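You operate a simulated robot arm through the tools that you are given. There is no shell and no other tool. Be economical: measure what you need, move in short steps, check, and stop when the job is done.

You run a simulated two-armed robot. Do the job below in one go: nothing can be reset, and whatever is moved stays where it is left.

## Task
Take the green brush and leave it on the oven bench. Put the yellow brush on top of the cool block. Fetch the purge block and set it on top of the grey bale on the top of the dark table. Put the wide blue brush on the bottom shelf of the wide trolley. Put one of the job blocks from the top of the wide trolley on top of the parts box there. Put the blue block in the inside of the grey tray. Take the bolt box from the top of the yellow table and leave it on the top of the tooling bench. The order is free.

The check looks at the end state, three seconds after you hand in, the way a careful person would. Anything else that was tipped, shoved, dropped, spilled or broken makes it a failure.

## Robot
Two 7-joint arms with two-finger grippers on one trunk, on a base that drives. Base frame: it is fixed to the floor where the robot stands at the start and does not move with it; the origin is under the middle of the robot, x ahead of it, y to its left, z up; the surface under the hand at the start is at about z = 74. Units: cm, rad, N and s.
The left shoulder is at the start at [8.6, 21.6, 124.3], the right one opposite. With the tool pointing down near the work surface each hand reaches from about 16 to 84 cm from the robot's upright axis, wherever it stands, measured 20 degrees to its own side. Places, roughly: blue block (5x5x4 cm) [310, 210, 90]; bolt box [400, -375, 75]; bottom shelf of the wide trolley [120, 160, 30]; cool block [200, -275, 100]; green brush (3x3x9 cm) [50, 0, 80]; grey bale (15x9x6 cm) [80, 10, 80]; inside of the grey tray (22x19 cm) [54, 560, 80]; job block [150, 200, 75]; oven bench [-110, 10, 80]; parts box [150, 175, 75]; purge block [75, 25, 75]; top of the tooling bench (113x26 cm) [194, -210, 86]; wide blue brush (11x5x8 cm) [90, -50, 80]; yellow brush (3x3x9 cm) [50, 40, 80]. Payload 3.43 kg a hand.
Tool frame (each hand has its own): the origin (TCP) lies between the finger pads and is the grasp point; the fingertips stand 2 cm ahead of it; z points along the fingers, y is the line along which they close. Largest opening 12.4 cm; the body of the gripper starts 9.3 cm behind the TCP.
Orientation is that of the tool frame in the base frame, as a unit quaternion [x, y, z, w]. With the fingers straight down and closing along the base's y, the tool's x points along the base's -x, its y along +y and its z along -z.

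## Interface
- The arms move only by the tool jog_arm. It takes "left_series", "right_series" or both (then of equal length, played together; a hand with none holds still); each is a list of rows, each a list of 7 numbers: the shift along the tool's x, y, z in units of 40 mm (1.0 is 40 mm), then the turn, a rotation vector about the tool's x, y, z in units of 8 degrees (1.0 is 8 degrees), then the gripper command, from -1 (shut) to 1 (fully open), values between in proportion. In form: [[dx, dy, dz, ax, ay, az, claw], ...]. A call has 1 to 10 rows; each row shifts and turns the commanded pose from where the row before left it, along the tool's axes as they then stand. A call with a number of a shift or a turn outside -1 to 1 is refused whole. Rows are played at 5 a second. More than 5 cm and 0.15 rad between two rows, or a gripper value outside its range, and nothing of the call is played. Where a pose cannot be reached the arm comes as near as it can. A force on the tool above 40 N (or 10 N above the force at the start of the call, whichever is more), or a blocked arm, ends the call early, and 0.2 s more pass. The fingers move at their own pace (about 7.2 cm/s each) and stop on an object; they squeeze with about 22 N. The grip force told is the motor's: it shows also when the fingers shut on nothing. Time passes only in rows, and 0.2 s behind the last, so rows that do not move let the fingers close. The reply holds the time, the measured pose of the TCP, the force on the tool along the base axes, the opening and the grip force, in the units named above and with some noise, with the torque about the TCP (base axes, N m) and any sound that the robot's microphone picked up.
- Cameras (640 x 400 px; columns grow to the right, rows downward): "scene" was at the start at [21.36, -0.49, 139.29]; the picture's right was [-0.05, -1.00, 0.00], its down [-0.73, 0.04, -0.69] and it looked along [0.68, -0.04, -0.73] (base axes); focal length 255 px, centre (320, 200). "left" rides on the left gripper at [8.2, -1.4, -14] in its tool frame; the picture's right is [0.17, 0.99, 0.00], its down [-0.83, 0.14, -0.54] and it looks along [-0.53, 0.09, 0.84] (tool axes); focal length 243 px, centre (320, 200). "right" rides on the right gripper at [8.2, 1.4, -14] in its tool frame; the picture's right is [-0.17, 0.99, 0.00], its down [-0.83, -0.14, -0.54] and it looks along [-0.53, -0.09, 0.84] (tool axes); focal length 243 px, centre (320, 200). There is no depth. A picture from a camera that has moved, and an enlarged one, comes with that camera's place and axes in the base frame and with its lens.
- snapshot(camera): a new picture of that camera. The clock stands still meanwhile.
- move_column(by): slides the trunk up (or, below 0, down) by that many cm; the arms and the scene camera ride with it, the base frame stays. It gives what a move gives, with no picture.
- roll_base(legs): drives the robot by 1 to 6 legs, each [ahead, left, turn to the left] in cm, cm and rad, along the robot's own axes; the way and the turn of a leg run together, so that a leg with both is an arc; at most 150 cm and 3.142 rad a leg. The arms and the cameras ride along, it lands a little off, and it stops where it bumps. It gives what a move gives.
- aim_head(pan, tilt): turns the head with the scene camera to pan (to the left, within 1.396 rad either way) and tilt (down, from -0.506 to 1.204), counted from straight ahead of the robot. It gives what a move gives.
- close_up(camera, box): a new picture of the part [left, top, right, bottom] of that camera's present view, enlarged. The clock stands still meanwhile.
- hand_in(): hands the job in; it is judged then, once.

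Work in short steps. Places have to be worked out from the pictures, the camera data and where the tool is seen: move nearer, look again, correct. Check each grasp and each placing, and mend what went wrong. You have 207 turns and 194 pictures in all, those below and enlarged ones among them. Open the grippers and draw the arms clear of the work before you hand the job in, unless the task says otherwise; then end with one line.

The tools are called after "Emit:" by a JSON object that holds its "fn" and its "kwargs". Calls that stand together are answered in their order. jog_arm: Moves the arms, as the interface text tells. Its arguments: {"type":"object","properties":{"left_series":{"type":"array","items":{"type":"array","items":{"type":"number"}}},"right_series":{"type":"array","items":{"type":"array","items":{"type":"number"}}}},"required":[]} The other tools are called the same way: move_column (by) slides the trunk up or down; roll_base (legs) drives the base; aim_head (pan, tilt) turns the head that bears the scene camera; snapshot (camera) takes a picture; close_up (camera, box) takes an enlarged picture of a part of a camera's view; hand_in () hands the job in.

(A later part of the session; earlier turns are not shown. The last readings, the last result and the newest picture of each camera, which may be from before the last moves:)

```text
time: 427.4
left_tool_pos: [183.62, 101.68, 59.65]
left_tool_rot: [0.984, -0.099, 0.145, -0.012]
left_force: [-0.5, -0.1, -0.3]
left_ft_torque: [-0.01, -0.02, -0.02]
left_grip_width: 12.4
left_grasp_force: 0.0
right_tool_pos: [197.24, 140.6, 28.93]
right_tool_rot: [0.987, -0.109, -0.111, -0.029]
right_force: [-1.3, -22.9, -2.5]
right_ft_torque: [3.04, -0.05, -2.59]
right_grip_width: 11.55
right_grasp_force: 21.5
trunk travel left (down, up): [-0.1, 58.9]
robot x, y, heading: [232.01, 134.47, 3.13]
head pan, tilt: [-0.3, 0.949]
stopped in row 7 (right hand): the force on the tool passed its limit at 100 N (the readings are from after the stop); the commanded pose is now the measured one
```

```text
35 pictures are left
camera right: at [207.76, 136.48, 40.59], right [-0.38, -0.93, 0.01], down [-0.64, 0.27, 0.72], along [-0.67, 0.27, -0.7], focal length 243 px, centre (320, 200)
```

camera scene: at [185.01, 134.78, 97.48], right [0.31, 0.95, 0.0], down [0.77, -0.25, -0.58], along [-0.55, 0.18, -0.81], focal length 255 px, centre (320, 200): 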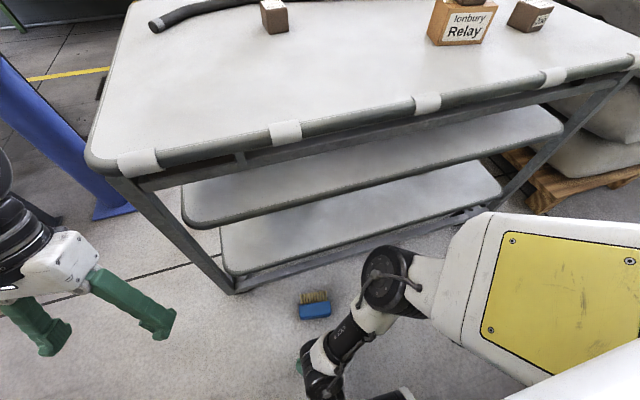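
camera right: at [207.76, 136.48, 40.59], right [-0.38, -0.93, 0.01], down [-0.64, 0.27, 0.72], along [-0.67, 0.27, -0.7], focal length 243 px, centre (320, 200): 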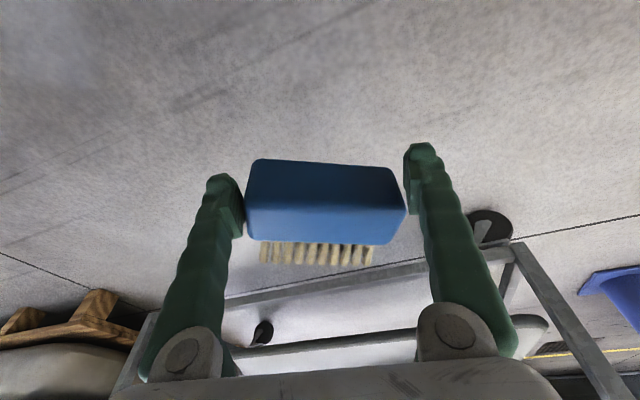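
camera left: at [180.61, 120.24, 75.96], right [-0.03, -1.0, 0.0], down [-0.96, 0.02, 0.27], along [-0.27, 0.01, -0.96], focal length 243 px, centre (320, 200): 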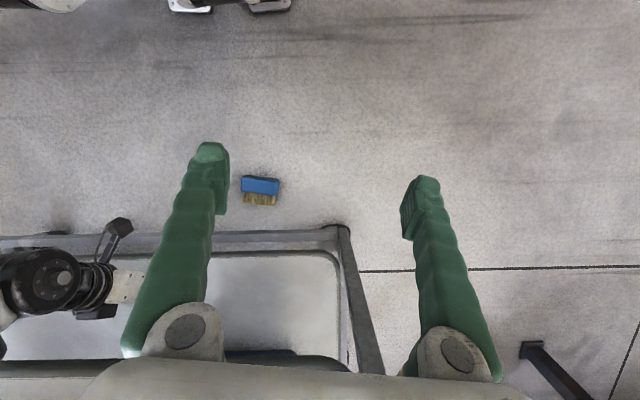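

Something pressed on the hand, likely the robot's own arm or body. I'll move the hand forward, away from the body.

Emit:
{"fn": "jog_arm", "kwargs": {"right_series": [[-0.5, 0.2, 0.2, 0, 0, 0, -1], [-0.8, 0, 0.1, 0, 0, 0, -1], [-0.8, 0, 0, 0, 0, 0, -1], [-0.8, 0, 0, 0, 0, 0, -1], [-0.8, 0, 0, 0, 0, 0, -1]]}}

Emit:
{"fn": "aim_head", "kwargs": {"pan": -0.4, "tilt": 0.9}}

Emit:
{"fn": "snapshot", "kwargs": {"camera": "scene"}}

```text
time: 428.6
left_tool_pos: [183.71, 101.64, 59.68]
left_tool_rot: [0.984, -0.1, 0.146, -0.011]
left_force: [0.6, 0.2, -0.2]
left_ft_torque: [-0.02, -0.01, -0.01]
left_grip_width: 12.38
left_grasp_force: 0.0
right_tool_pos: [182.5, 142.64, 31.22]
right_tool_rot: [0.988, -0.104, -0.114, -0.029]
right_force: [-0.7, -0.7, -0.2]
right_ft_torque: [-0.04, -0.04, 0.0]
right_grip_width: 0.0
right_grasp_force: 22.4
trunk travel left (down, up): [-0.1, 58.9]
robot x, y, heading: [232.22, 134.53, 3.128]
head pan, tilt: [-0.3, 0.949]
```

```text
time: 429.2
left_tool_pos: [183.68, 101.69, 59.62]
left_tool_rot: [0.984, -0.1, 0.144, -0.011]
left_force: [0.2, 0.6, -0.3]
left_ft_torque: [0.0, 0.01, -0.03]
left_grip_width: 12.37
left_grasp_force: 0.1
right_tool_pos: [182.65, 142.75, 31.22]
right_tool_rot: [0.988, -0.104, -0.113, -0.029]
right_force: [-0.5, 0.5, -0.2]
right_ft_torque: [0.02, 0.02, -0.04]
right_grip_width: 0.01
right_grasp_force: 22.0
trunk travel left (down, up): [-0.1, 58.9]
robot x, y, heading: [232.02, 134.81, 3.126]
head pan, tilt: [-0.4, 0.901]
```

```text
34 pictures are left
camera scene: at [199.88, 137.79, 97.83], right [0.4, 0.92, 0.0], down [0.72, -0.32, -0.62], along [-0.57, 0.25, -0.78], focal length 255 px, centre (320, 200)
```

scene: 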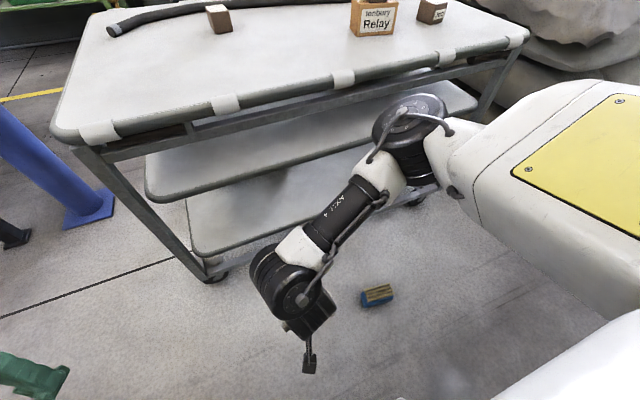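

The bump knocked the brush loose and it is back on the floor near (180, 170), now well away from the trolley. I'll zoom in to see how it lies.

Emit:
{"fn": "close_up", "kwargs": {"camera": "scene", "box": [330, 260, 430, 330]}}

```text
5.71 times, centred on (380, 295) of scene
camera zoom: at [199.88, 137.79, 97.83], right [0.4, 0.92, 0.0], down [0.72, -0.32, -0.62], along [-0.57, 0.25, -0.78], focal length 1457 px, centre (-23, -343)
```

zoom: 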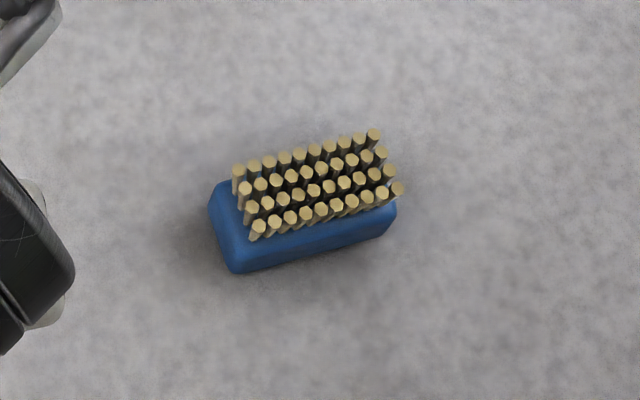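

Luckily it now lies on its back with bristles up, 8 cm tall and easy to grip across its 5 cm width. I'll turn left to face -y and come at it from the +y side, so the gripper closes along x.

Emit:
{"fn": "roll_base", "kwargs": {"legs": [[0, 0, 1.57], [-72, 0, 0], [0, -39, 0]]}}

Emit:
{"fn": "jog_arm", "kwargs": {"right_series": [[0.5, 0, 0, 0, 0, 0, 1], [0.5, 0, 0, 0, 0, 0, 1], [0, 0, 0, 0, 0, 0, 1]]}}

Emit:
{"fn": "snapshot", "kwargs": {"camera": "right"}}

```text
time: 434.1
left_tool_pos: [257.93, 82.12, 59.62]
left_tool_rot: [0.807, 0.572, 0.102, -0.105]
left_force: [-0.3, -0.6, 0.1]
left_ft_torque: [0.02, 0.0, -0.02]
left_grip_width: 12.4
left_grasp_force: 0.0
right_tool_pos: [217.4, 86.29, 31.12]
right_tool_rot: [0.811, 0.574, -0.103, 0.053]
right_force: [-0.5, -0.6, -0.3]
right_ft_torque: [-0.02, 0.04, 0.02]
right_grip_width: 0.0
right_grasp_force: 21.7
trunk travel left (down, up): [-0.1, 58.9]
robot x, y, heading: [232.28, 134.33, -1.718]
head pan, tilt: [-0.4, 0.901]
stopped in leg 1: the robot was blocked; the commanded pose is now the measured one
```

```text
time: 434.9
left_tool_pos: [257.93, 82.11, 59.57]
left_tool_rot: [0.807, 0.572, 0.103, -0.104]
left_force: [0.4, -0.6, -0.4]
left_ft_torque: [-0.01, 0.01, -0.03]
left_grip_width: 12.4
left_grasp_force: 0.1
right_tool_pos: [218.86, 90.08, 30.13]
right_tool_rot: [0.81, 0.574, -0.102, 0.053]
right_force: [-0.6, -0.9, -0.3]
right_ft_torque: [-0.03, -0.01, 0.01]
right_grip_width: 11.27
right_grasp_force: 0.1
trunk travel left (down, up): [-0.1, 58.9]
robot x, y, heading: [231.9, 134.2, -1.718]
head pan, tilt: [-0.4, 0.901]
```

```text
32 pictures are left
camera right: at [224.28, 100.03, 41.92], right [0.88, -0.48, 0.01], down [-0.34, -0.61, 0.72], along [-0.34, -0.63, -0.7], focal length 243 px, centre (320, 200)
```

right: 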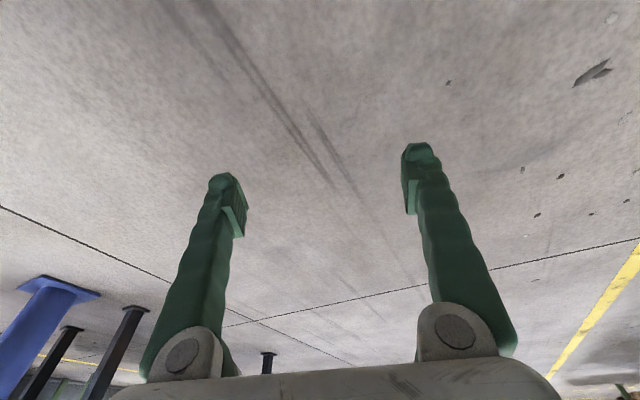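

The left arm touched something on the mill side near the end of the turn. I'll sidestep away from it, finish the turn, and continue.

Emit:
{"fn": "roll_base", "kwargs": {"legs": [[0, -28, 0], [0, 0, 0.15], [-72, 0, 0]]}}

Emit:
{"fn": "aim_head", "kwargs": {"pan": -0.1, "tilt": 0.95}}

Emit:
{"fn": "snapshot", "kwargs": {"camera": "scene"}}

```text
time: 435.6
left_tool_pos: [257.85, 82.13, 59.65]
left_tool_rot: [0.807, 0.571, 0.103, -0.105]
left_force: [-0.3, 0.6, -0.4]
left_ft_torque: [0.03, 0.0, 0.02]
left_grip_width: 12.39
left_grasp_force: 0.0
right_tool_pos: [218.76, 90.21, 30.18]
right_tool_rot: [0.811, 0.574, -0.103, 0.053]
right_force: [0.2, -0.4, 0.5]
right_ft_torque: [-0.01, 0.05, 0.03]
right_grip_width: 12.4
right_grasp_force: 0.0
trunk travel left (down, up): [-0.1, 58.9]
robot x, y, heading: [231.64, 134.07, -1.719]
head pan, tilt: [-0.4, 0.901]
stopped in leg 1: the robot was blocked; the commanded pose is now the measured one
```

```text
time: 436.4
left_tool_pos: [257.93, 82.15, 59.65]
left_tool_rot: [0.807, 0.572, 0.102, -0.104]
left_force: [0.2, -0.4, -0.5]
left_ft_torque: [0.0, -0.02, 0.01]
left_grip_width: 12.4
left_grasp_force: 0.1
right_tool_pos: [218.95, 89.98, 30.23]
right_tool_rot: [0.811, 0.574, -0.103, 0.054]
right_force: [-0.1, 0.1, -0.2]
right_ft_torque: [0.0, 0.01, 0.01]
right_grip_width: 12.41
right_grasp_force: 0.1
trunk travel left (down, up): [-0.1, 58.9]
robot x, y, heading: [231.85, 134.02, -1.718]
head pan, tilt: [-0.099, 0.949]
```

```text
31 pictures are left
camera scene: at [226.59, 102.02, 97.42], right [-0.97, 0.24, 0.0], down [0.2, 0.79, -0.58], along [-0.14, -0.56, -0.81], focal length 255 px, centre (320, 200)
```

scene: 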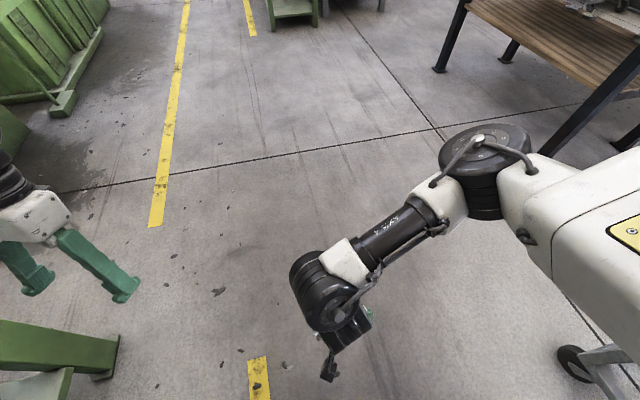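

Still blocked. I'll look toward the left arm to see what it's caught on.

Emit:
{"fn": "aim_head", "kwargs": {"pan": 0.95, "tilt": 0.6}}

Emit:
{"fn": "snapshot", "kwargs": {"camera": "scene"}}

```text
time: 437.7
left_tool_pos: [258.04, 82.08, 59.65]
left_tool_rot: [0.807, 0.572, 0.102, -0.105]
left_force: [0.1, 0.2, -0.1]
left_ft_torque: [0.01, -0.03, 0.02]
left_grip_width: 12.43
left_grasp_force: 0.0
right_tool_pos: [218.81, 90.0, 30.16]
right_tool_rot: [0.811, 0.574, -0.103, 0.053]
right_force: [-0.5, 0.2, 0.1]
right_ft_torque: [-0.03, -0.03, 0.01]
right_grip_width: 12.4
right_grasp_force: 0.0
trunk travel left (down, up): [-0.1, 58.9]
robot x, y, heading: [232.12, 134.39, -1.718]
head pan, tilt: [0.949, 0.6]
```

```text
30 pictures are left
camera scene: at [234.71, 102.93, 100.26], right [-0.69, -0.72, 0.0], down [-0.41, 0.39, -0.82], along [0.59, -0.57, -0.57], focal length 255 px, centre (320, 200)
```

scene: 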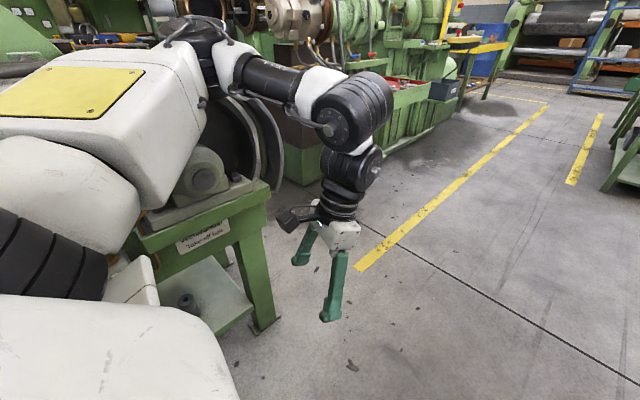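

The left upper arm is against the winder stand. I'll turn back a little, sidestep away, then complete the turn with room.

Emit:
{"fn": "roll_base", "kwargs": {"legs": [[0, 0, -0.25], [12, -29, 0], [0, 0, 0.39]]}}

```text
time: 444.8
left_tool_pos: [233.98, 86.6, 59.69]
left_tool_rot: [0.764, 0.629, 0.094, -0.111]
left_force: [0.8, -0.1, -0.2]
left_ft_torque: [0.02, 0.01, 0.0]
left_grip_width: 12.38
left_grasp_force: 0.0
right_tool_pos: [193.98, 88.71, 30.31]
right_tool_rot: [0.767, 0.63, -0.1, 0.061]
right_force: [-0.7, -0.7, -0.3]
right_ft_torque: [0.01, 0.01, 0.0]
right_grip_width: 12.37
right_grasp_force: 0.0
trunk travel left (down, up): [-0.1, 58.9]
robot x, y, heading: [200.94, 134.52, -1.569]
head pan, tilt: [0.949, 0.6]
```

Free now. I'll go around the brush and line up on its +y side.

Emit:
{"fn": "roll_base", "kwargs": {"legs": [[0, 11, 0], [-74, 0, 0], [0, -24, 0]]}}

Emit:
{"fn": "snapshot", "kwargs": {"camera": "right"}}

```text
time: 449.0
left_tool_pos: [244.78, 114.59, 59.69]
left_tool_rot: [0.764, 0.628, 0.093, -0.111]
left_force: [0.5, 0.1, 0.0]
left_ft_torque: [-0.01, -0.03, 0.03]
left_grip_width: 12.41
left_grasp_force: 0.1
right_tool_pos: [204.87, 116.81, 30.37]
right_tool_rot: [0.767, 0.631, -0.099, 0.06]
right_force: [0.4, 0.0, -0.1]
right_ft_torque: [0.0, 0.03, 0.03]
right_grip_width: 12.39
right_grasp_force: 0.0
trunk travel left (down, up): [-0.1, 58.9]
robot x, y, heading: [211.45, 161.82, -1.57]
head pan, tilt: [0.949, 0.6]
stopped in leg 2: the robot was blocked; the commanded pose is now the measured one
```

```text
29 pictures are left
camera right: at [208.87, 127.54, 42.01], right [0.94, -0.35, 0.01], down [-0.25, -0.65, 0.72], along [-0.25, -0.68, -0.69], focal length 243 px, centre (320, 200)
```

right: 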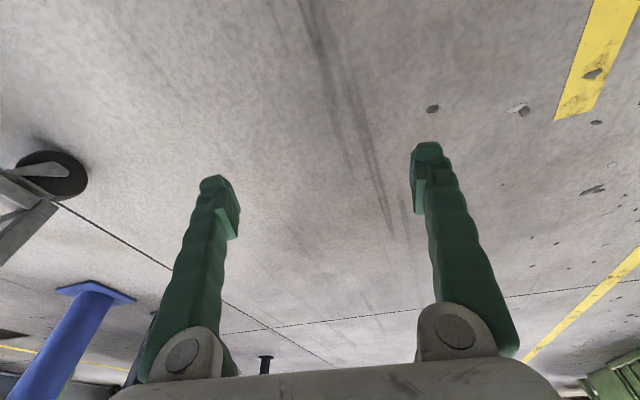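

Blocked again on the aisle side. The better option is to face the trolley (heading π), where there's room for the left arm, and turn the right hand 90° so it closes along x. Turning back.

Emit:
{"fn": "roll_base", "kwargs": {"legs": [[0, 0, -0.8], [-9, 0, 0], [0, 0, -0.77]]}}

```text
time: 451.8
left_tool_pos: [211.43, 104.0, 59.66]
left_tool_rot: [0.92, 0.365, 0.123, -0.077]
left_force: [0.8, -0.3, -0.9]
left_ft_torque: [-0.02, 0.02, -0.02]
left_grip_width: 12.41
left_grasp_force: 0.1
right_tool_pos: [182.27, 128.89, 30.46]
right_tool_rot: [0.917, 0.383, -0.106, 0.032]
right_force: [-0.8, 0.2, -0.1]
right_ft_torque: [0.04, 0.04, 0.06]
right_grip_width: 12.38
right_grasp_force: 0.1
trunk travel left (down, up): [-0.1, 58.9]
robot x, y, heading: [211.88, 161.91, -2.194]
head pan, tilt: [0.949, 0.6]
stopped in leg 1: the robot was blocked; the commanded pose is now the measured one
```

Blocked once more in turning. I'll look to the right and rear side to find the cause.

Emit:
{"fn": "aim_head", "kwargs": {"pan": -1.39, "tilt": 0.8}}

Emit:
{"fn": "snapshot", "kwargs": {"camera": "scene"}}

```text
time: 453.9
left_tool_pos: [211.41, 103.91, 59.64]
left_tool_rot: [0.919, 0.366, 0.123, -0.079]
left_force: [-0.1, 0.1, 0.8]
left_ft_torque: [0.0, -0.02, 0.0]
left_grip_width: 12.42
left_grasp_force: 0.0
right_tool_pos: [182.14, 129.07, 30.35]
right_tool_rot: [0.918, 0.382, -0.106, 0.031]
right_force: [0.3, -0.2, 0.2]
right_ft_torque: [0.02, 0.01, 0.03]
right_grip_width: 12.39
right_grasp_force: 0.0
trunk travel left (down, up): [-0.1, 58.9]
robot x, y, heading: [211.72, 161.85, -2.19]
head pan, tilt: [-1.389, 0.799]
```

```text
28 pictures are left
camera scene: at [190.31, 144.85, 98.66], right [0.42, 0.91, 0.0], down [0.65, -0.3, -0.7], along [-0.63, 0.3, -0.71], focal length 255 px, centre (320, 200)
```

scene: 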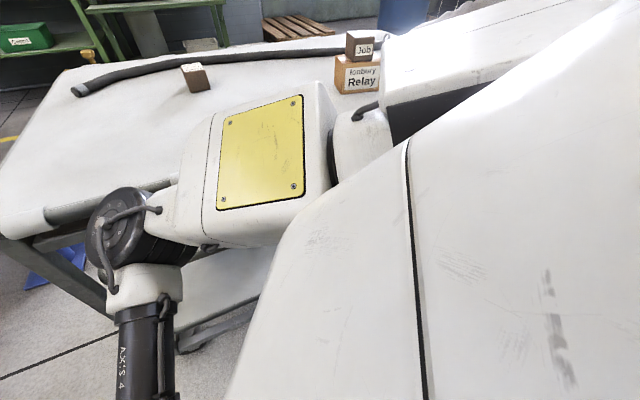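

The right upper arm, at trolley-top height with the trunk low, is against the trolley edge. I'll turn back slightly, move away, then raise the trunk so the arms clear everything while driving.

Emit:
{"fn": "roll_base", "kwargs": {"legs": [[0, 0, 0.2], [-3, 8, 0]]}}

Emit:
{"fn": "move_column", "kwargs": {"by": 39}}

Emit:
{"fn": "roll_base", "kwargs": {"legs": [[0, 0, -1.13]]}}

```text
time: 456.6
left_tool_pos: [231.34, 104.52, 59.66]
left_tool_rot: [0.878, 0.456, 0.115, -0.089]
left_force: [-0.1, 0.2, 0.2]
left_ft_torque: [-0.02, 0.01, 0.01]
left_grip_width: 12.39
left_grasp_force: 0.2
right_tool_pos: [197.65, 123.19, 30.28]
right_tool_rot: [0.874, 0.472, -0.102, 0.043]
right_force: [0.9, -0.1, 0.1]
right_ft_torque: [-0.01, 0.01, 0.02]
right_grip_width: 12.41
right_grasp_force: 0.0
trunk travel left (down, up): [-0.1, 58.9]
robot x, y, heading: [220.27, 161.79, -1.991]
head pan, tilt: [-1.389, 0.799]
```

```text
time: 460.3
left_tool_pos: [231.25, 104.43, 98.66]
left_tool_rot: [0.878, 0.457, 0.115, -0.09]
left_force: [0.0, 0.2, 0.4]
left_ft_torque: [-0.04, 0.0, -0.04]
left_grip_width: 12.39
left_grasp_force: 0.1
right_tool_pos: [197.66, 123.3, 69.42]
right_tool_rot: [0.875, 0.472, -0.101, 0.042]
right_force: [-0.1, -0.5, 0.2]
right_ft_torque: [0.02, 0.0, 0.0]
right_grip_width: 12.38
right_grasp_force: 0.0
trunk travel left (down, up): [-39.1, 19.9]
robot x, y, heading: [220.41, 161.45, -1.989]
head pan, tilt: [-1.389, 0.799]
```

```text
time: 464.6
left_tool_pos: [173.89, 126.64, 98.75]
left_tool_rot: [0.986, -0.077, 0.145, -0.015]
left_force: [0.3, 1.3, 0.9]
left_ft_torque: [-0.01, 0.0, 0.01]
left_grip_width: 12.36
left_grasp_force: 0.1
right_tool_pos: [176.04, 165.27, 69.44]
right_tool_rot: [0.992, -0.062, -0.108, -0.019]
right_force: [0.1, 0.1, -0.2]
right_ft_torque: [0.03, 0.01, -0.02]
right_grip_width: 12.41
right_grasp_force: 0.0
trunk travel left (down, up): [-39.1, 19.9]
robot x, y, heading: [220.37, 161.76, -3.105]
head pan, tilt: [-1.389, 0.799]
```

Clear now, facing the trolley with the trunk up. I'll level the right hand and turn it 90° so it closes along x, matching the brush's short side.

Emit:
{"fn": "jog_arm", "kwargs": {"right_series": [[0, 0, 0, 0, 0.8, 0, 1], [0, 0, 0, 0, 0.75, 0, 1], [0, 0, 0, 0, 0, 1, 1], [0, 0, 0, 0, 0, 1, 1], [0, 0, 0, 0, 0, 1, 1], [0, 0, 0, 0, 0, 1, 1], [0, 0, 0, 0, 0, 1, 1], [0, 0, 0, 0, 0, 1, 1], [0, 0, 0, 0, 0, 1, 1]]}}

Emit:
{"fn": "jog_arm", "kwargs": {"right_series": [[0, 0, 0, 0, 0, 1, 1], [0, 0, 0, 0, 0, 1, 1], [0, 0, 0, 0, 0, 1, 1], [0, 0, 0, 0, 0, 1, 1], [0, 0, 0, 0, 0, 0.25, 1], [0, 0, 0, 0, 0, 0, 1]]}}

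Emit:
{"fn": "aim_head", "kwargs": {"pan": 0.0, "tilt": 1.1}}

Emit:
{"fn": "snapshot", "kwargs": {"camera": "right"}}

```text
time: 466.6
left_tool_pos: [173.84, 126.82, 98.77]
left_tool_rot: [0.986, -0.078, 0.145, -0.014]
left_force: [0.5, -0.4, 0.3]
left_ft_torque: [-0.01, -0.01, -0.02]
left_grip_width: 12.41
left_grasp_force: 0.1
right_tool_pos: [175.91, 165.12, 69.41]
right_tool_rot: [0.851, -0.526, -0.007, -0.01]
right_force: [0.3, -1.3, -0.3]
right_ft_torque: [0.02, 0.0, 0.01]
right_grip_width: 12.4
right_grasp_force: 0.0
trunk travel left (down, up): [-39.1, 19.9]
robot x, y, heading: [220.43, 161.97, -3.107]
head pan, tilt: [-1.389, 0.799]
```

```text
time: 467.9
left_tool_pos: [173.79, 126.81, 98.64]
left_tool_rot: [0.986, -0.078, 0.145, -0.015]
left_force: [-0.1, 0.3, -0.3]
left_ft_torque: [0.01, 0.0, -0.04]
left_grip_width: 12.4
left_grasp_force: 0.1
right_tool_pos: [175.97, 165.28, 69.34]
right_tool_rot: [-0.66, 0.751, 0.008, 0.007]
right_force: [0.0, -0.2, 0.3]
right_ft_torque: [0.0, 0.01, -0.02]
right_grip_width: 12.41
right_grasp_force: 0.1
trunk travel left (down, up): [-39.1, 19.9]
robot x, y, heading: [220.63, 161.39, -3.104]
head pan, tilt: [-1.389, 0.799]
```

```text
time: 469.5
left_tool_pos: [173.86, 126.75, 98.69]
left_tool_rot: [0.986, -0.078, 0.144, -0.015]
left_force: [-0.4, -0.3, 0.1]
left_ft_torque: [-0.01, -0.02, 0.0]
left_grip_width: 12.39
left_grasp_force: 0.1
right_tool_pos: [175.94, 165.34, 69.48]
right_tool_rot: [-0.661, 0.751, 0.009, 0.007]
right_force: [0.1, 0.0, -0.1]
right_ft_torque: [0.05, -0.01, -0.01]
right_grip_width: 12.4
right_grasp_force: 0.0
trunk travel left (down, up): [-39.1, 19.9]
robot x, y, heading: [220.62, 161.79, -3.106]
head pan, tilt: [0.0, 1.1]
```

```text
27 pictures are left
camera right: at [173.56, 157.05, 83.21], right [-0.96, 0.29, 0.01], down [0.24, 0.79, 0.56], along [0.16, 0.53, -0.83], focal length 243 px, centre (320, 200)
```

right: 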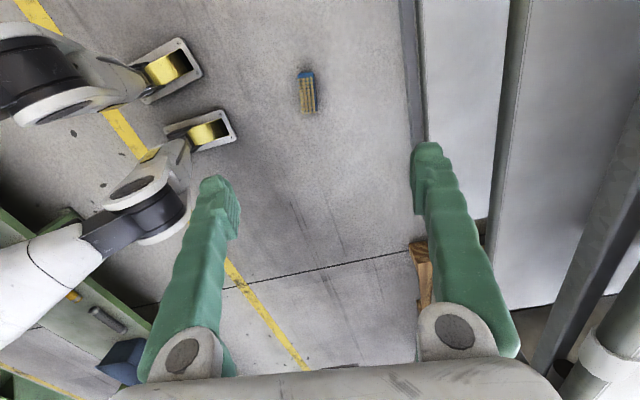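

The brush is at about (181.2, 169.2). Centring the hand over it, then lowering the trunk.

Emit:
{"fn": "jog_arm", "kwargs": {"right_series": [[-0.57, -0.6, 0, 0, 0, 0, 1], [-0.57, -0.6, 0, 0, 0, 0, 1], [0, 0, 0, 0, 0, 0, 1]]}}

Emit:
{"fn": "move_column", "kwargs": {"by": -39}}

Emit:
{"fn": "snapshot", "kwargs": {"camera": "right"}}

```text
time: 470.3
left_tool_pos: [173.85, 126.66, 98.71]
left_tool_rot: [0.986, -0.077, 0.144, -0.015]
left_force: [-0.5, -0.6, -0.4]
left_ft_torque: [0.04, -0.01, 0.02]
left_grip_width: 12.39
left_grasp_force: 0.0
right_tool_pos: [181.19, 169.15, 69.51]
right_tool_rot: [-0.661, 0.751, 0.008, 0.008]
right_force: [0.0, 0.1, -0.2]
right_ft_torque: [0.03, 0.01, -0.04]
right_grip_width: 12.39
right_grasp_force: 0.1
trunk travel left (down, up): [-39.1, 19.9]
robot x, y, heading: [220.73, 161.26, -3.105]
head pan, tilt: [0.0, 1.1]
```

```text
time: 474.0
left_tool_pos: [173.94, 126.72, 59.72]
left_tool_rot: [0.986, -0.077, 0.145, -0.016]
left_force: [-0.2, -0.7, 0.2]
left_ft_torque: [0.0, 0.02, -0.03]
left_grip_width: 12.37
left_grasp_force: 0.0
right_tool_pos: [181.26, 169.25, 30.51]
right_tool_rot: [-0.661, 0.751, 0.008, 0.007]
right_force: [0.0, 0.3, -0.8]
right_ft_torque: [0.01, 0.0, -0.03]
right_grip_width: 12.41
right_grasp_force: 0.1
trunk travel left (down, up): [-0.1, 58.9]
robot x, y, heading: [220.23, 161.65, -3.103]
head pan, tilt: [0.0, 1.1]
```

```text
26 pictures are left
camera right: at [178.91, 160.95, 44.28], right [-0.96, 0.29, 0.01], down [0.24, 0.79, 0.56], along [0.16, 0.53, -0.83], focal length 243 px, centre (320, 200)
```

right: 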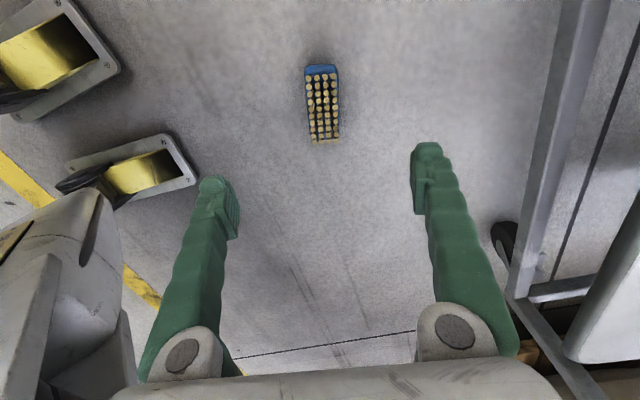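

Well centred. Lowering onto it.

Emit:
{"fn": "jog_arm", "kwargs": {"right_series": [[0, 0.08, 0.8, 0, 0, 0, 1], [0, 0, 0.8, 0, 0, 0, 1], [0, 0, 0.8, 0, 0, 0, 1], [0, 0, 0.8, 0, 0, 0, 1], [0, 0, 0.8, 0, 0, 0, 1], [0, 0, 0.8, 0, 0, 0, 1], [0, 0, 0.8, 0, 0, 0, 1], [0, 0, 0.8, 0, 0, 0, 1], [0, 0, 0, 0, 0, 0, 1]]}}

```text
time: 476.0
left_tool_pos: [173.86, 126.81, 59.76]
left_tool_rot: [0.986, -0.077, 0.144, -0.016]
left_force: [-0.5, -0.1, -0.7]
left_ft_torque: [0.01, -0.02, 0.01]
left_grip_width: 12.39
left_grasp_force: 0.1
right_tool_pos: [180.93, 169.88, 4.85]
right_tool_rot: [-0.66, 0.751, 0.009, 0.007]
right_force: [-0.2, 0.1, 0.0]
right_ft_torque: [-0.03, 0.03, 0.01]
right_grip_width: 12.42
right_grasp_force: 0.1
trunk travel left (down, up): [-0.1, 58.9]
robot x, y, heading: [220.66, 161.71, -3.105]
head pan, tilt: [0.0, 1.1]
```

Reached z = 4.85. A small correction, slightly lower, and close.

Emit:
{"fn": "jog_arm", "kwargs": {"right_series": [[0.18, 0, 0.2, 0, 0, 0, 1], [0, 0, 0, 0, 0, 0, -1], [0, 0, 0, 0, 0, 0, -1], [0, 0, 0, 0, 0, 0, -1], [0, 0, 0, 0, 0, 0, -1], [0, 0, 0, 0, 0, 0, -1]]}}

Emit:
{"fn": "jog_arm", "kwargs": {"right_series": [[0, 0, -0.4, 0, 0, 0, -1], [0, 0, -0.6, 0, 0, 0, -1], [0, 0, -0.7, 0, 0, 0, -1], [0, 0, -0.7, 0, 0, 0, -1], [0, 0, 0, 0, 0, 0, -1]]}}

Emit:
{"fn": "snapshot", "kwargs": {"camera": "right"}}

```text
time: 477.4
left_tool_pos: [173.88, 126.78, 59.66]
left_tool_rot: [0.986, -0.078, 0.145, -0.015]
left_force: [-0.4, 0.4, -0.8]
left_ft_torque: [-0.02, -0.01, -0.02]
left_grip_width: 12.41
left_grasp_force: 0.2
right_tool_pos: [180.69, 169.04, 4.08]
right_tool_rot: [-0.661, 0.751, 0.008, 0.007]
right_force: [1.0, 0.5, -0.5]
right_ft_torque: [-0.01, 0.01, 0.0]
right_grip_width: 5.03
right_grasp_force: 21.5
trunk travel left (down, up): [-0.1, 58.9]
robot x, y, heading: [220.79, 161.66, -3.101]
head pan, tilt: [0.0, 1.1]
```

```text
time: 478.6
left_tool_pos: [173.85, 126.75, 59.69]
left_tool_rot: [0.986, -0.078, 0.144, -0.015]
left_force: [-0.2, -1.1, 0.3]
left_ft_torque: [0.01, 0.04, 0.02]
left_grip_width: 12.38
left_grasp_force: 0.1
right_tool_pos: [180.83, 169.01, 13.54]
right_tool_rot: [-0.661, 0.75, 0.009, 0.007]
right_force: [0.6, -0.1, -2.5]
right_ft_torque: [0.01, 0.03, 0.0]
right_grip_width: 4.95
right_grasp_force: 22.1
trunk travel left (down, up): [-0.1, 58.9]
robot x, y, heading: [220.42, 161.62, -3.106]
head pan, tilt: [0.0, 1.1]
```

```text
25 pictures are left
camera right: at [178.45, 160.74, 27.39], right [-0.96, 0.29, 0.01], down [0.24, 0.79, 0.56], along [0.16, 0.53, -0.83], focal length 243 px, centre (320, 200)
```

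right: 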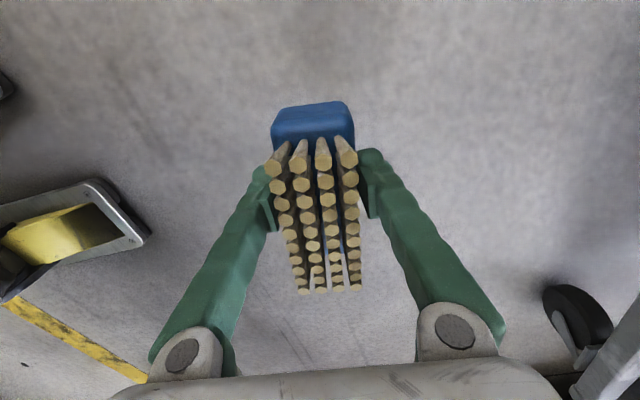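

The brush is held firmly, bristles up. I'll back away to the earlier approach position, extend the hand forward, and raise it.

Emit:
{"fn": "roll_base", "kwargs": {"legs": [[-22, 0, 0], [0, 17, 0], [0, 0, -0.035]]}}

Emit:
{"fn": "jog_arm", "kwargs": {"right_series": [[0, 0.9, 0, 0, 0, 0, -1], [0, 0.9, 0, 0, 0, 0, -1], [0, 0.9, -0.1, 0, 0, 0, -1], [0, 0.7, -0.4, 0, 0, 0, -1], [0, 0, -0.9, 0, 0, 0, -1], [0, 0, -0.9, 0, 0, 0, -1], [0, 0, -0.9, 0, 0, 0, -1], [0, 0, -0.9, 0, 0, 0, -1]]}}

```text
time: 483.5
left_tool_pos: [195.01, 112.35, 59.65]
left_tool_rot: [0.985, -0.095, 0.145, -0.013]
left_force: [0.1, -0.7, -0.4]
left_ft_torque: [-0.03, 0.0, -0.01]
left_grip_width: 12.4
left_grasp_force: 0.1
right_tool_pos: [203.48, 154.18, 13.54]
right_tool_rot: [-0.647, 0.762, 0.009, 0.007]
right_force: [-0.4, -0.8, -2.4]
right_ft_torque: [0.0, 0.01, 0.01]
right_grip_width: 4.89
right_grasp_force: 21.7
trunk travel left (down, up): [-0.1, 58.9]
robot x, y, heading: [242.64, 145.33, -3.144]
head pan, tilt: [0.0, 1.1]
```

```text
time: 485.3
left_tool_pos: [194.95, 112.29, 59.75]
left_tool_rot: [0.985, -0.095, 0.144, -0.013]
left_force: [-0.5, -0.4, 0.6]
left_ft_torque: [0.0, -0.01, 0.02]
left_grip_width: 12.39
left_grasp_force: 0.1
right_tool_pos: [190.04, 156.02, 30.1]
right_tool_rot: [-0.647, 0.763, 0.01, 0.008]
right_force: [0.2, 0.4, -1.7]
right_ft_torque: [-0.01, 0.02, -0.04]
right_grip_width: 4.92
right_grasp_force: 21.6
trunk travel left (down, up): [-0.1, 58.9]
robot x, y, heading: [242.79, 145.68, -3.137]
head pan, tilt: [0.0, 1.1]
```

Good. Now turning the hand back so it closes sideways, rising a little as it turns.

Emit:
{"fn": "jog_arm", "kwargs": {"right_series": [[0, 0, -0.3, 0, 0, -1, -1], [0, 0, -0.3, 0, 0, -1, -1], [0, 0, -0.3, 0, 0, -1, -1], [0, 0, -0.3, 0, 0, -1, -1], [0, 0, -0.3, 0, 0, -1, -1], [0, 0, -0.3, 0, 0, -1, -1], [0, 0, -0.3, 0, 0, -1, -1], [0, 0, -0.3, 0, 0, -1, -1], [0, 0, -0.3, 0, 0, -1, -1], [0, 0, -0.3, 0, 0, -1, -1]]}}

Emit:
{"fn": "jog_arm", "kwargs": {"right_series": [[0, 0, 0, 0, 0, -1, -1], [0, 0, 0, 0, 0, -1, -1], [0, 0, 0, 0, 0, -0.4, -1], [0, 0, 0, 0, -0.9, 0, -1], [0, 0, 0, 0, -0.9, 0, -1], [0, 0, 0, 0, -0.9, 0, -1], [0, 0, 0, 0, -0.9, 0, -1]]}}

```text
time: 487.5
left_tool_pos: [195.1, 112.44, 59.68]
left_tool_rot: [0.985, -0.095, 0.144, -0.012]
left_force: [0.1, -0.6, 0.3]
left_ft_torque: [0.0, 0.02, 0.01]
left_grip_width: 12.39
left_grasp_force: 0.1
right_tool_pos: [190.13, 155.85, 41.95]
right_tool_rot: [0.986, -0.167, -0.001, -0.011]
right_force: [-0.3, 0.2, -2.1]
right_ft_torque: [-0.01, -0.04, -0.02]
right_grip_width: 4.87
right_grasp_force: 21.8
trunk travel left (down, up): [-0.1, 58.9]
robot x, y, heading: [242.72, 145.93, -3.141]
head pan, tilt: [0.0, 1.1]
```

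```text
time: 489.1
left_tool_pos: [195.03, 112.31, 59.72]
left_tool_rot: [0.985, -0.096, 0.145, -0.012]
left_force: [-0.3, -0.8, -0.3]
left_ft_torque: [0.0, 0.03, 0.04]
left_grip_width: 12.43
left_grasp_force: 0.1
right_tool_pos: [190.02, 155.83, 41.99]
right_tool_rot: [0.968, 0.001, -0.25, -0.011]
right_force: [0.3, 0.4, -1.1]
right_ft_torque: [-0.04, 0.06, -0.05]
right_grip_width: 4.91
right_grasp_force: 22.1
trunk travel left (down, up): [-0.1, 58.9]
robot x, y, heading: [242.65, 145.23, -3.143]
head pan, tilt: [0.0, 1.1]
```

Tilting further to 45°, then lowering to z of about 37 and extending forward.

Emit:
{"fn": "jog_arm", "kwargs": {"right_series": [[0, 0, 0, 0, -1, 0, -1], [0, 0, 0, 0, -1, 0, -1], [0.45, 0, 0.45, 0, 0, 0, -1], [0.43, 0, 0.43, 0, 0, 0, -1], [-0.65, 0, 0.65, 0, 0, 0, -1], [-0.65, 0, 0.65, 0, 0, 0, -1], [-0.65, 0, 0.65, 0, 0, 0, -1], [-0.65, 0, 0.65, 0, 0, 0, -1]]}}

Emit:
{"fn": "snapshot", "kwargs": {"camera": "right"}}

```text
time: 489.6
left_tool_pos: [194.99, 112.27, 59.58]
left_tool_rot: [0.985, -0.095, 0.144, -0.012]
left_force: [0.0, 0.7, 0.1]
left_ft_torque: [0.0, -0.01, 0.0]
left_grip_width: 12.41
left_grasp_force: 0.1
right_tool_pos: [185.22, 164.84, 42.61]
right_tool_rot: [0.933, -0.134, -0.332, -0.04]
right_force: [-0.7, -1.2, -0.4]
right_ft_torque: [0.04, -0.05, 0.0]
right_grip_width: 4.88
right_grasp_force: 22.0
right hand out of reach, approached as far as the arm can: row 2
trunk travel left (down, up): [-0.1, 58.9]
robot x, y, heading: [243.32, 145.19, 3.144]
head pan, tilt: [0.0, 1.1]
stopped in row 2 (right hand): the arm was blocked; the commanded pose is now the measured one
```

```text
24 pictures are left
camera right: at [199.52, 159.48, 48.43], right [-0.4, -0.91, 0.12], down [-0.25, 0.23, 0.94], along [-0.88, 0.34, -0.32], focal length 243 px, centre (320, 200)
```

right: 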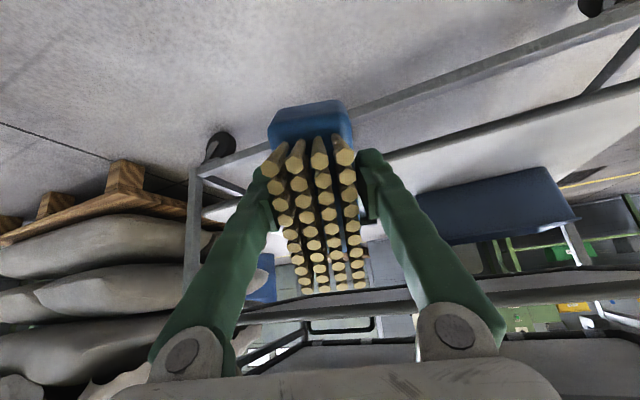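

The arm took another path and the hand yawed about 15°. I'll extend forward first, then correct the yaw.

Emit:
{"fn": "jog_arm", "kwargs": {"right_series": [[-0.41, 0.55, 0.67, 0, 0, 0, -1], [-0.41, 0.55, 0.67, 0, 0, 0, -1], [-0.41, 0.4, 0.6, 0, 0, 0, -1], [0, 0, 0, -0.59, 0, -0.73, -1], [0, 0, 0, -0.59, 0, -0.73, -1], [0, 0, 0, 0, 0, 0, -1]]}}

```text
time: 491.0
left_tool_pos: [195.01, 112.38, 59.54]
left_tool_rot: [0.985, -0.095, 0.144, -0.012]
left_force: [0.2, -0.1, 0.3]
left_ft_torque: [-0.01, 0.01, 0.02]
left_grip_width: 12.4
left_grasp_force: 0.0
right_tool_pos: [175.07, 161.44, 39.93]
right_tool_rot: [0.942, -0.01, -0.335, 0.004]
right_force: [0.1, -0.1, -1.8]
right_ft_torque: [0.02, -0.02, 0.01]
right_grip_width: 4.92
right_grasp_force: 22.1
trunk travel left (down, up): [-0.1, 58.9]
robot x, y, heading: [242.86, 145.51, 3.141]
head pan, tilt: [0.0, 1.1]
```

Good pose. Adding 8° tilt, lowering slightly, and extending a bit more.

Emit:
{"fn": "jog_arm", "kwargs": {"right_series": [[0, 0, 0, 0, -0.5, 0, -1], [0, 0, 0, 0, -0.5, 0, -1], [0.25, 0, 0.2, 0, 0, 0, -1], [-0.55, 0, 0.55, 0, 0, 0, -1], [-0.3, 0, 0.3, 0, 0, 0, -1], [0, 0, 0, 0, 0, 0, -1]]}}

```text
time: 492.4
left_tool_pos: [195.05, 112.23, 59.7]
left_tool_rot: [0.985, -0.095, 0.144, -0.012]
left_force: [1.1, -0.2, 0.1]
left_ft_torque: [0.03, -0.03, 0.01]
left_grip_width: 12.41
left_grasp_force: 0.1
right_tool_pos: [170.51, 161.42, 38.93]
right_tool_rot: [0.916, -0.011, -0.401, 0.004]
right_force: [0.0, 0.4, -1.7]
right_ft_torque: [0.01, -0.02, -0.03]
right_grip_width: 4.88
right_grasp_force: 22.1
trunk travel left (down, up): [-0.1, 58.9]
robot x, y, heading: [242.85, 145.59, 3.142]
head pan, tilt: [0.0, 1.1]
```

Clearances look fine: lowest brush corner at z of about 32, highest at about 46. Rolling the base in 17 cm.

Emit:
{"fn": "roll_base", "kwargs": {"legs": [[17, 0, 0]]}}

Emit:
{"fn": "snapshot", "kwargs": {"camera": "right"}}

```text
time: 494.0
left_tool_pos: [178.15, 112.37, 59.68]
left_tool_rot: [0.985, -0.096, 0.145, -0.012]
left_force: [0.6, -0.2, 0.1]
left_ft_torque: [-0.01, -0.06, 0.01]
left_grip_width: 12.39
left_grasp_force: 0.1
right_tool_pos: [153.69, 161.49, 38.95]
right_tool_rot: [0.916, -0.01, -0.401, 0.003]
right_force: [-0.4, -0.3, -1.3]
right_ft_torque: [-0.02, -0.01, 0.03]
right_grip_width: 4.91
right_grasp_force: 21.4
trunk travel left (down, up): [-0.1, 58.9]
robot x, y, heading: [225.99, 145.69, 3.146]
head pan, tilt: [0.0, 1.1]
```

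```text
23 pictures are left
camera right: at [169.52, 159.83, 42.28], right [-0.13, -0.98, 0.14], down [-0.17, 0.16, 0.97], along [-0.98, 0.1, -0.18], focal length 243 px, centre (320, 200)
```

right: 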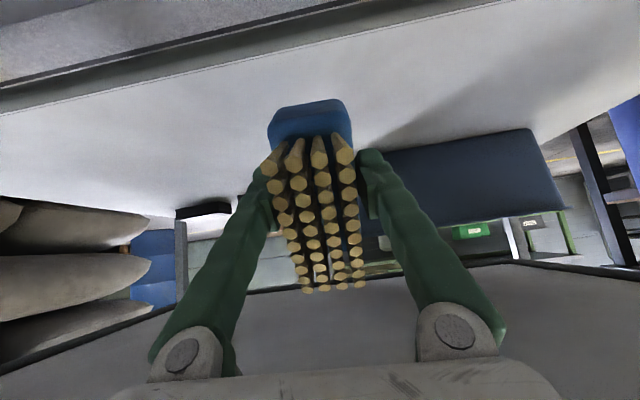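

On track. 4 cm more, then lower slightly and check forces.

Emit:
{"fn": "roll_base", "kwargs": {"legs": [[4, 0, 0]]}}

Emit:
{"fn": "jog_arm", "kwargs": {"right_series": [[0.18, 0, 0.17, 0, 0, 0, -1], [0.18, 0, 0.17, 0, 0, 0, -1], [0, 0, 0, 0, 0, 0, -1]]}}

Emit:
{"fn": "roll_base", "kwargs": {"legs": [[3.5, 0, 0]]}}

```text
time: 495.0
left_tool_pos: [174.11, 112.29, 59.71]
left_tool_rot: [0.985, -0.095, 0.145, -0.013]
left_force: [-1.0, -0.3, -0.3]
left_ft_torque: [-0.02, -0.02, 0.0]
left_grip_width: 12.42
left_grasp_force: 0.0
right_tool_pos: [149.58, 161.5, 38.74]
right_tool_rot: [0.916, -0.01, -0.401, 0.003]
right_force: [0.2, -0.4, -1.6]
right_ft_torque: [0.02, 0.02, 0.0]
right_grip_width: 4.89
right_grasp_force: 22.0
trunk travel left (down, up): [-0.1, 58.9]
robot x, y, heading: [221.99, 145.73, -3.14]
head pan, tilt: [0.0, 1.1]
```

```text
time: 495.8
left_tool_pos: [174.23, 112.09, 59.63]
left_tool_rot: [0.985, -0.095, 0.144, -0.012]
left_force: [0.1, -0.8, 0.0]
left_ft_torque: [-0.02, -0.03, 0.02]
left_grip_width: 12.4
left_grasp_force: 0.1
right_tool_pos: [149.72, 161.23, 36.82]
right_tool_rot: [0.916, -0.012, -0.401, 0.002]
right_force: [-0.4, -0.2, -1.1]
right_ft_torque: [0.03, 0.0, 0.0]
right_grip_width: 4.89
right_grasp_force: 21.8
trunk travel left (down, up): [-0.1, 58.9]
robot x, y, heading: [222.07, 145.67, -3.141]
head pan, tilt: [0.0, 1.1]
```

```text
time: 496.7
left_tool_pos: [170.65, 112.46, 59.62]
left_tool_rot: [0.985, -0.095, 0.145, -0.012]
left_force: [0.4, -0.3, -0.3]
left_ft_torque: [-0.03, 0.01, -0.04]
left_grip_width: 12.39
left_grasp_force: 0.0
right_tool_pos: [146.17, 161.22, 36.84]
right_tool_rot: [0.917, -0.011, -0.4, 0.003]
right_force: [0.1, 0.1, -1.9]
right_ft_torque: [-0.03, 0.0, -0.01]
right_grip_width: 4.92
right_grasp_force: 22.2
trunk travel left (down, up): [-0.1, 58.9]
robot x, y, heading: [218.58, 145.48, 3.142]
head pan, tilt: [0.0, 1.1]
```

No bumps: x = 146, well inside the shelf. Lowering gently to contact.

Emit:
{"fn": "jog_arm", "kwargs": {"right_series": [[0.2, 0, 0.18, 0, 0, 0, -1], [0.2, 0, 0.18, 0, 0, 0, -1], [0.1, 0, 0.09, 0, 0, 0, -1], [0.07, 0, 0.065, 0, 0, 0, -1], [0, 0, 0, 0, 0, 0, -1]]}}

```text
time: 497.9
left_tool_pos: [170.61, 112.33, 59.65]
left_tool_rot: [0.985, -0.096, 0.144, -0.012]
left_force: [0.2, -0.1, -0.3]
left_ft_torque: [0.01, 0.0, 0.0]
left_grip_width: 12.4
left_grasp_force: 0.1
right_tool_pos: [146.8, 160.59, 34.31]
right_tool_rot: [0.916, -0.013, -0.402, 0.0]
right_force: [1.1, 2.3, 9.7]
right_ft_torque: [0.34, -0.19, 0.02]
right_grip_width: 4.91
right_grasp_force: 21.9
right hand out of reach, approached as far as the arm can: row 2, 4
trunk travel left (down, up): [-0.1, 58.9]
robot x, y, heading: [218.54, 145.64, 3.141]
head pan, tilt: [0.0, 1.1]
```

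Contact at about 10 N. I'll reduce the tilt a bit more, then release; the weight lies forward of the contact edge.

Emit:
{"fn": "jog_arm", "kwargs": {"right_series": [[0, 0, 0, 0, 0.45, 0, -1], [0, 0, 0, 0, 0.45, 0, -1], [0, 0, 0, 0, 0, 0, -1]]}}

Emit:
{"fn": "snapshot", "kwargs": {"camera": "right"}}

```text
time: 498.7
left_tool_pos: [170.66, 112.35, 59.59]
left_tool_rot: [0.985, -0.094, 0.144, -0.012]
left_force: [0.4, -0.8, -0.2]
left_ft_torque: [0.01, -0.03, -0.01]
left_grip_width: 12.39
left_grasp_force: 0.1
right_tool_pos: [147.37, 159.98, 34.66]
right_tool_rot: [0.94, -0.013, -0.342, 0.001]
right_force: [-0.9, -0.3, -1.3]
right_ft_torque: [-0.03, 0.02, 0.03]
right_grip_width: 4.9
right_grasp_force: 22.3
right hand out of reach, approached as far as the arm can: row 1, 2
trunk travel left (down, up): [-0.1, 58.9]
robot x, y, heading: [218.82, 145.81, 3.143]
head pan, tilt: [0.0, 1.1]
```

```text
22 pictures are left
camera right: at [162.68, 158.32, 40.07], right [-0.15, -0.98, 0.12], down [-0.29, 0.16, 0.95], along [-0.95, 0.11, -0.3], focal length 243 px, centre (320, 200)
```

right: 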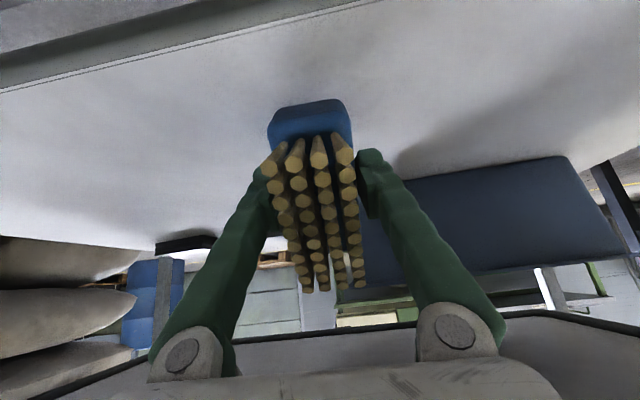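

The corner is just above the shelf, about 4 cm inside the edge. Lowering a touch and releasing.

Emit:
{"fn": "jog_arm", "kwargs": {"right_series": [[0.06, 0, 0.07, 0, 0, 0, -1], [0.03, 0, 0.03, 0, 0, 0, -1], [0, 0, 0, 0, 0, 0, -0.15], [0, 0, 0, 0, 0, 0, 0], [0, 0, 0, 0, 0, 0, 0.2], [0, 0, 0, 0, 0, 0, 0.2]]}}

Emit:
{"fn": "snapshot", "kwargs": {"camera": "right"}}

```text
time: 500.1
left_tool_pos: [170.59, 112.33, 59.58]
left_tool_rot: [0.985, -0.095, 0.145, -0.012]
left_force: [-0.4, 0.5, -0.7]
left_ft_torque: [0.03, -0.01, 0.03]
left_grip_width: 12.39
left_grasp_force: 0.1
right_tool_pos: [147.51, 159.85, 34.2]
right_tool_rot: [0.939, -0.014, -0.343, 0.001]
right_force: [-0.1, 0.1, 0.0]
right_ft_torque: [-0.01, 0.0, 0.01]
right_grip_width: 7.44
right_grasp_force: 0.0
trunk travel left (down, up): [-0.1, 58.9]
robot x, y, heading: [218.46, 145.63, 3.145]
head pan, tilt: [0.0, 1.1]
```

```text
21 pictures are left
camera right: at [162.78, 158.18, 39.59], right [-0.15, -0.98, 0.12], down [-0.28, 0.16, 0.95], along [-0.95, 0.11, -0.3], focal length 243 px, centre (320, 200)
```

right: 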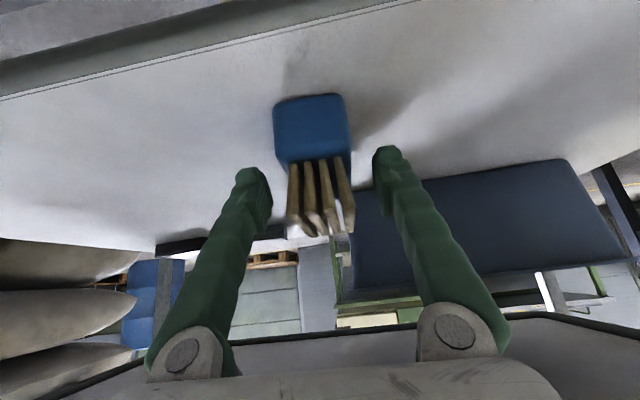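

The brush rests flat on the bottom shelf, well inside. I'll withdraw straight back and raise the trunk.

Emit:
{"fn": "roll_base", "kwargs": {"legs": [[-24, 0, 0]]}}

Emit:
{"fn": "move_column", "kwargs": {"by": 39}}

Emit:
{"fn": "aim_head", "kwargs": {"pan": -0.1, "tilt": 0.75}}

Emit:
{"fn": "snapshot", "kwargs": {"camera": "scene"}}

```text
time: 502.1
left_tool_pos: [194.66, 112.13, 59.68]
left_tool_rot: [0.985, -0.095, 0.145, -0.013]
left_force: [0.1, -0.2, 0.7]
left_ft_torque: [0.0, 0.0, 0.0]
left_grip_width: 12.38
left_grasp_force: 0.0
right_tool_pos: [171.28, 159.76, 34.21]
right_tool_rot: [0.939, -0.013, -0.342, 0.001]
right_force: [-0.2, 0.0, 0.8]
right_ft_torque: [0.0, 0.0, 0.0]
right_grip_width: 7.45
right_grasp_force: 0.1
trunk travel left (down, up): [-0.1, 58.9]
robot x, y, heading: [242.09, 145.89, -3.14]
head pan, tilt: [0.0, 1.1]
```

```text
time: 505.9
left_tool_pos: [194.61, 112.28, 98.62]
left_tool_rot: [0.985, -0.094, 0.144, -0.013]
left_force: [-0.2, -0.1, 0.4]
left_ft_torque: [0.0, 0.02, 0.02]
left_grip_width: 12.4
left_grasp_force: 0.0
right_tool_pos: [168.04, 159.65, 89.9]
right_tool_rot: [0.886, -0.015, -0.464, 0.0]
right_force: [0.9, -0.2, -0.4]
right_ft_torque: [-0.03, 0.02, -0.02]
right_grip_width: 7.41
right_grasp_force: 0.0
trunk travel left (down, up): [-39.1, 19.9]
robot x, y, heading: [242.13, 145.39, -3.141]
head pan, tilt: [0.0, 1.1]
```

```text
time: 506.7
left_tool_pos: [194.59, 112.35, 98.7]
left_tool_rot: [0.985, -0.095, 0.145, -0.012]
left_force: [0.3, -0.9, -0.2]
left_ft_torque: [0.01, -0.01, 0.04]
left_grip_width: 12.37
left_grasp_force: 0.0
right_tool_pos: [168.24, 159.76, 89.97]
right_tool_rot: [0.886, -0.015, -0.463, 0.0]
right_force: [0.2, -0.2, -0.2]
right_ft_torque: [-0.03, -0.01, 0.02]
right_grip_width: 7.44
right_grasp_force: 0.1
trunk travel left (down, up): [-39.1, 19.9]
robot x, y, heading: [242.39, 145.76, -3.139]
head pan, tilt: [-0.099, 0.75]
```

```text
20 pictures are left
camera scene: at [220.72, 146.34, 139.02], right [0.1, 1.0, 0.0], down [0.68, -0.07, -0.73], along [-0.73, 0.07, -0.68], focal length 255 px, centre (320, 200)
```

scene: 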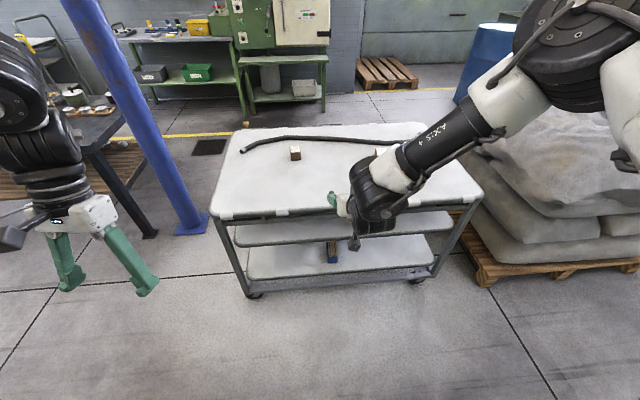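

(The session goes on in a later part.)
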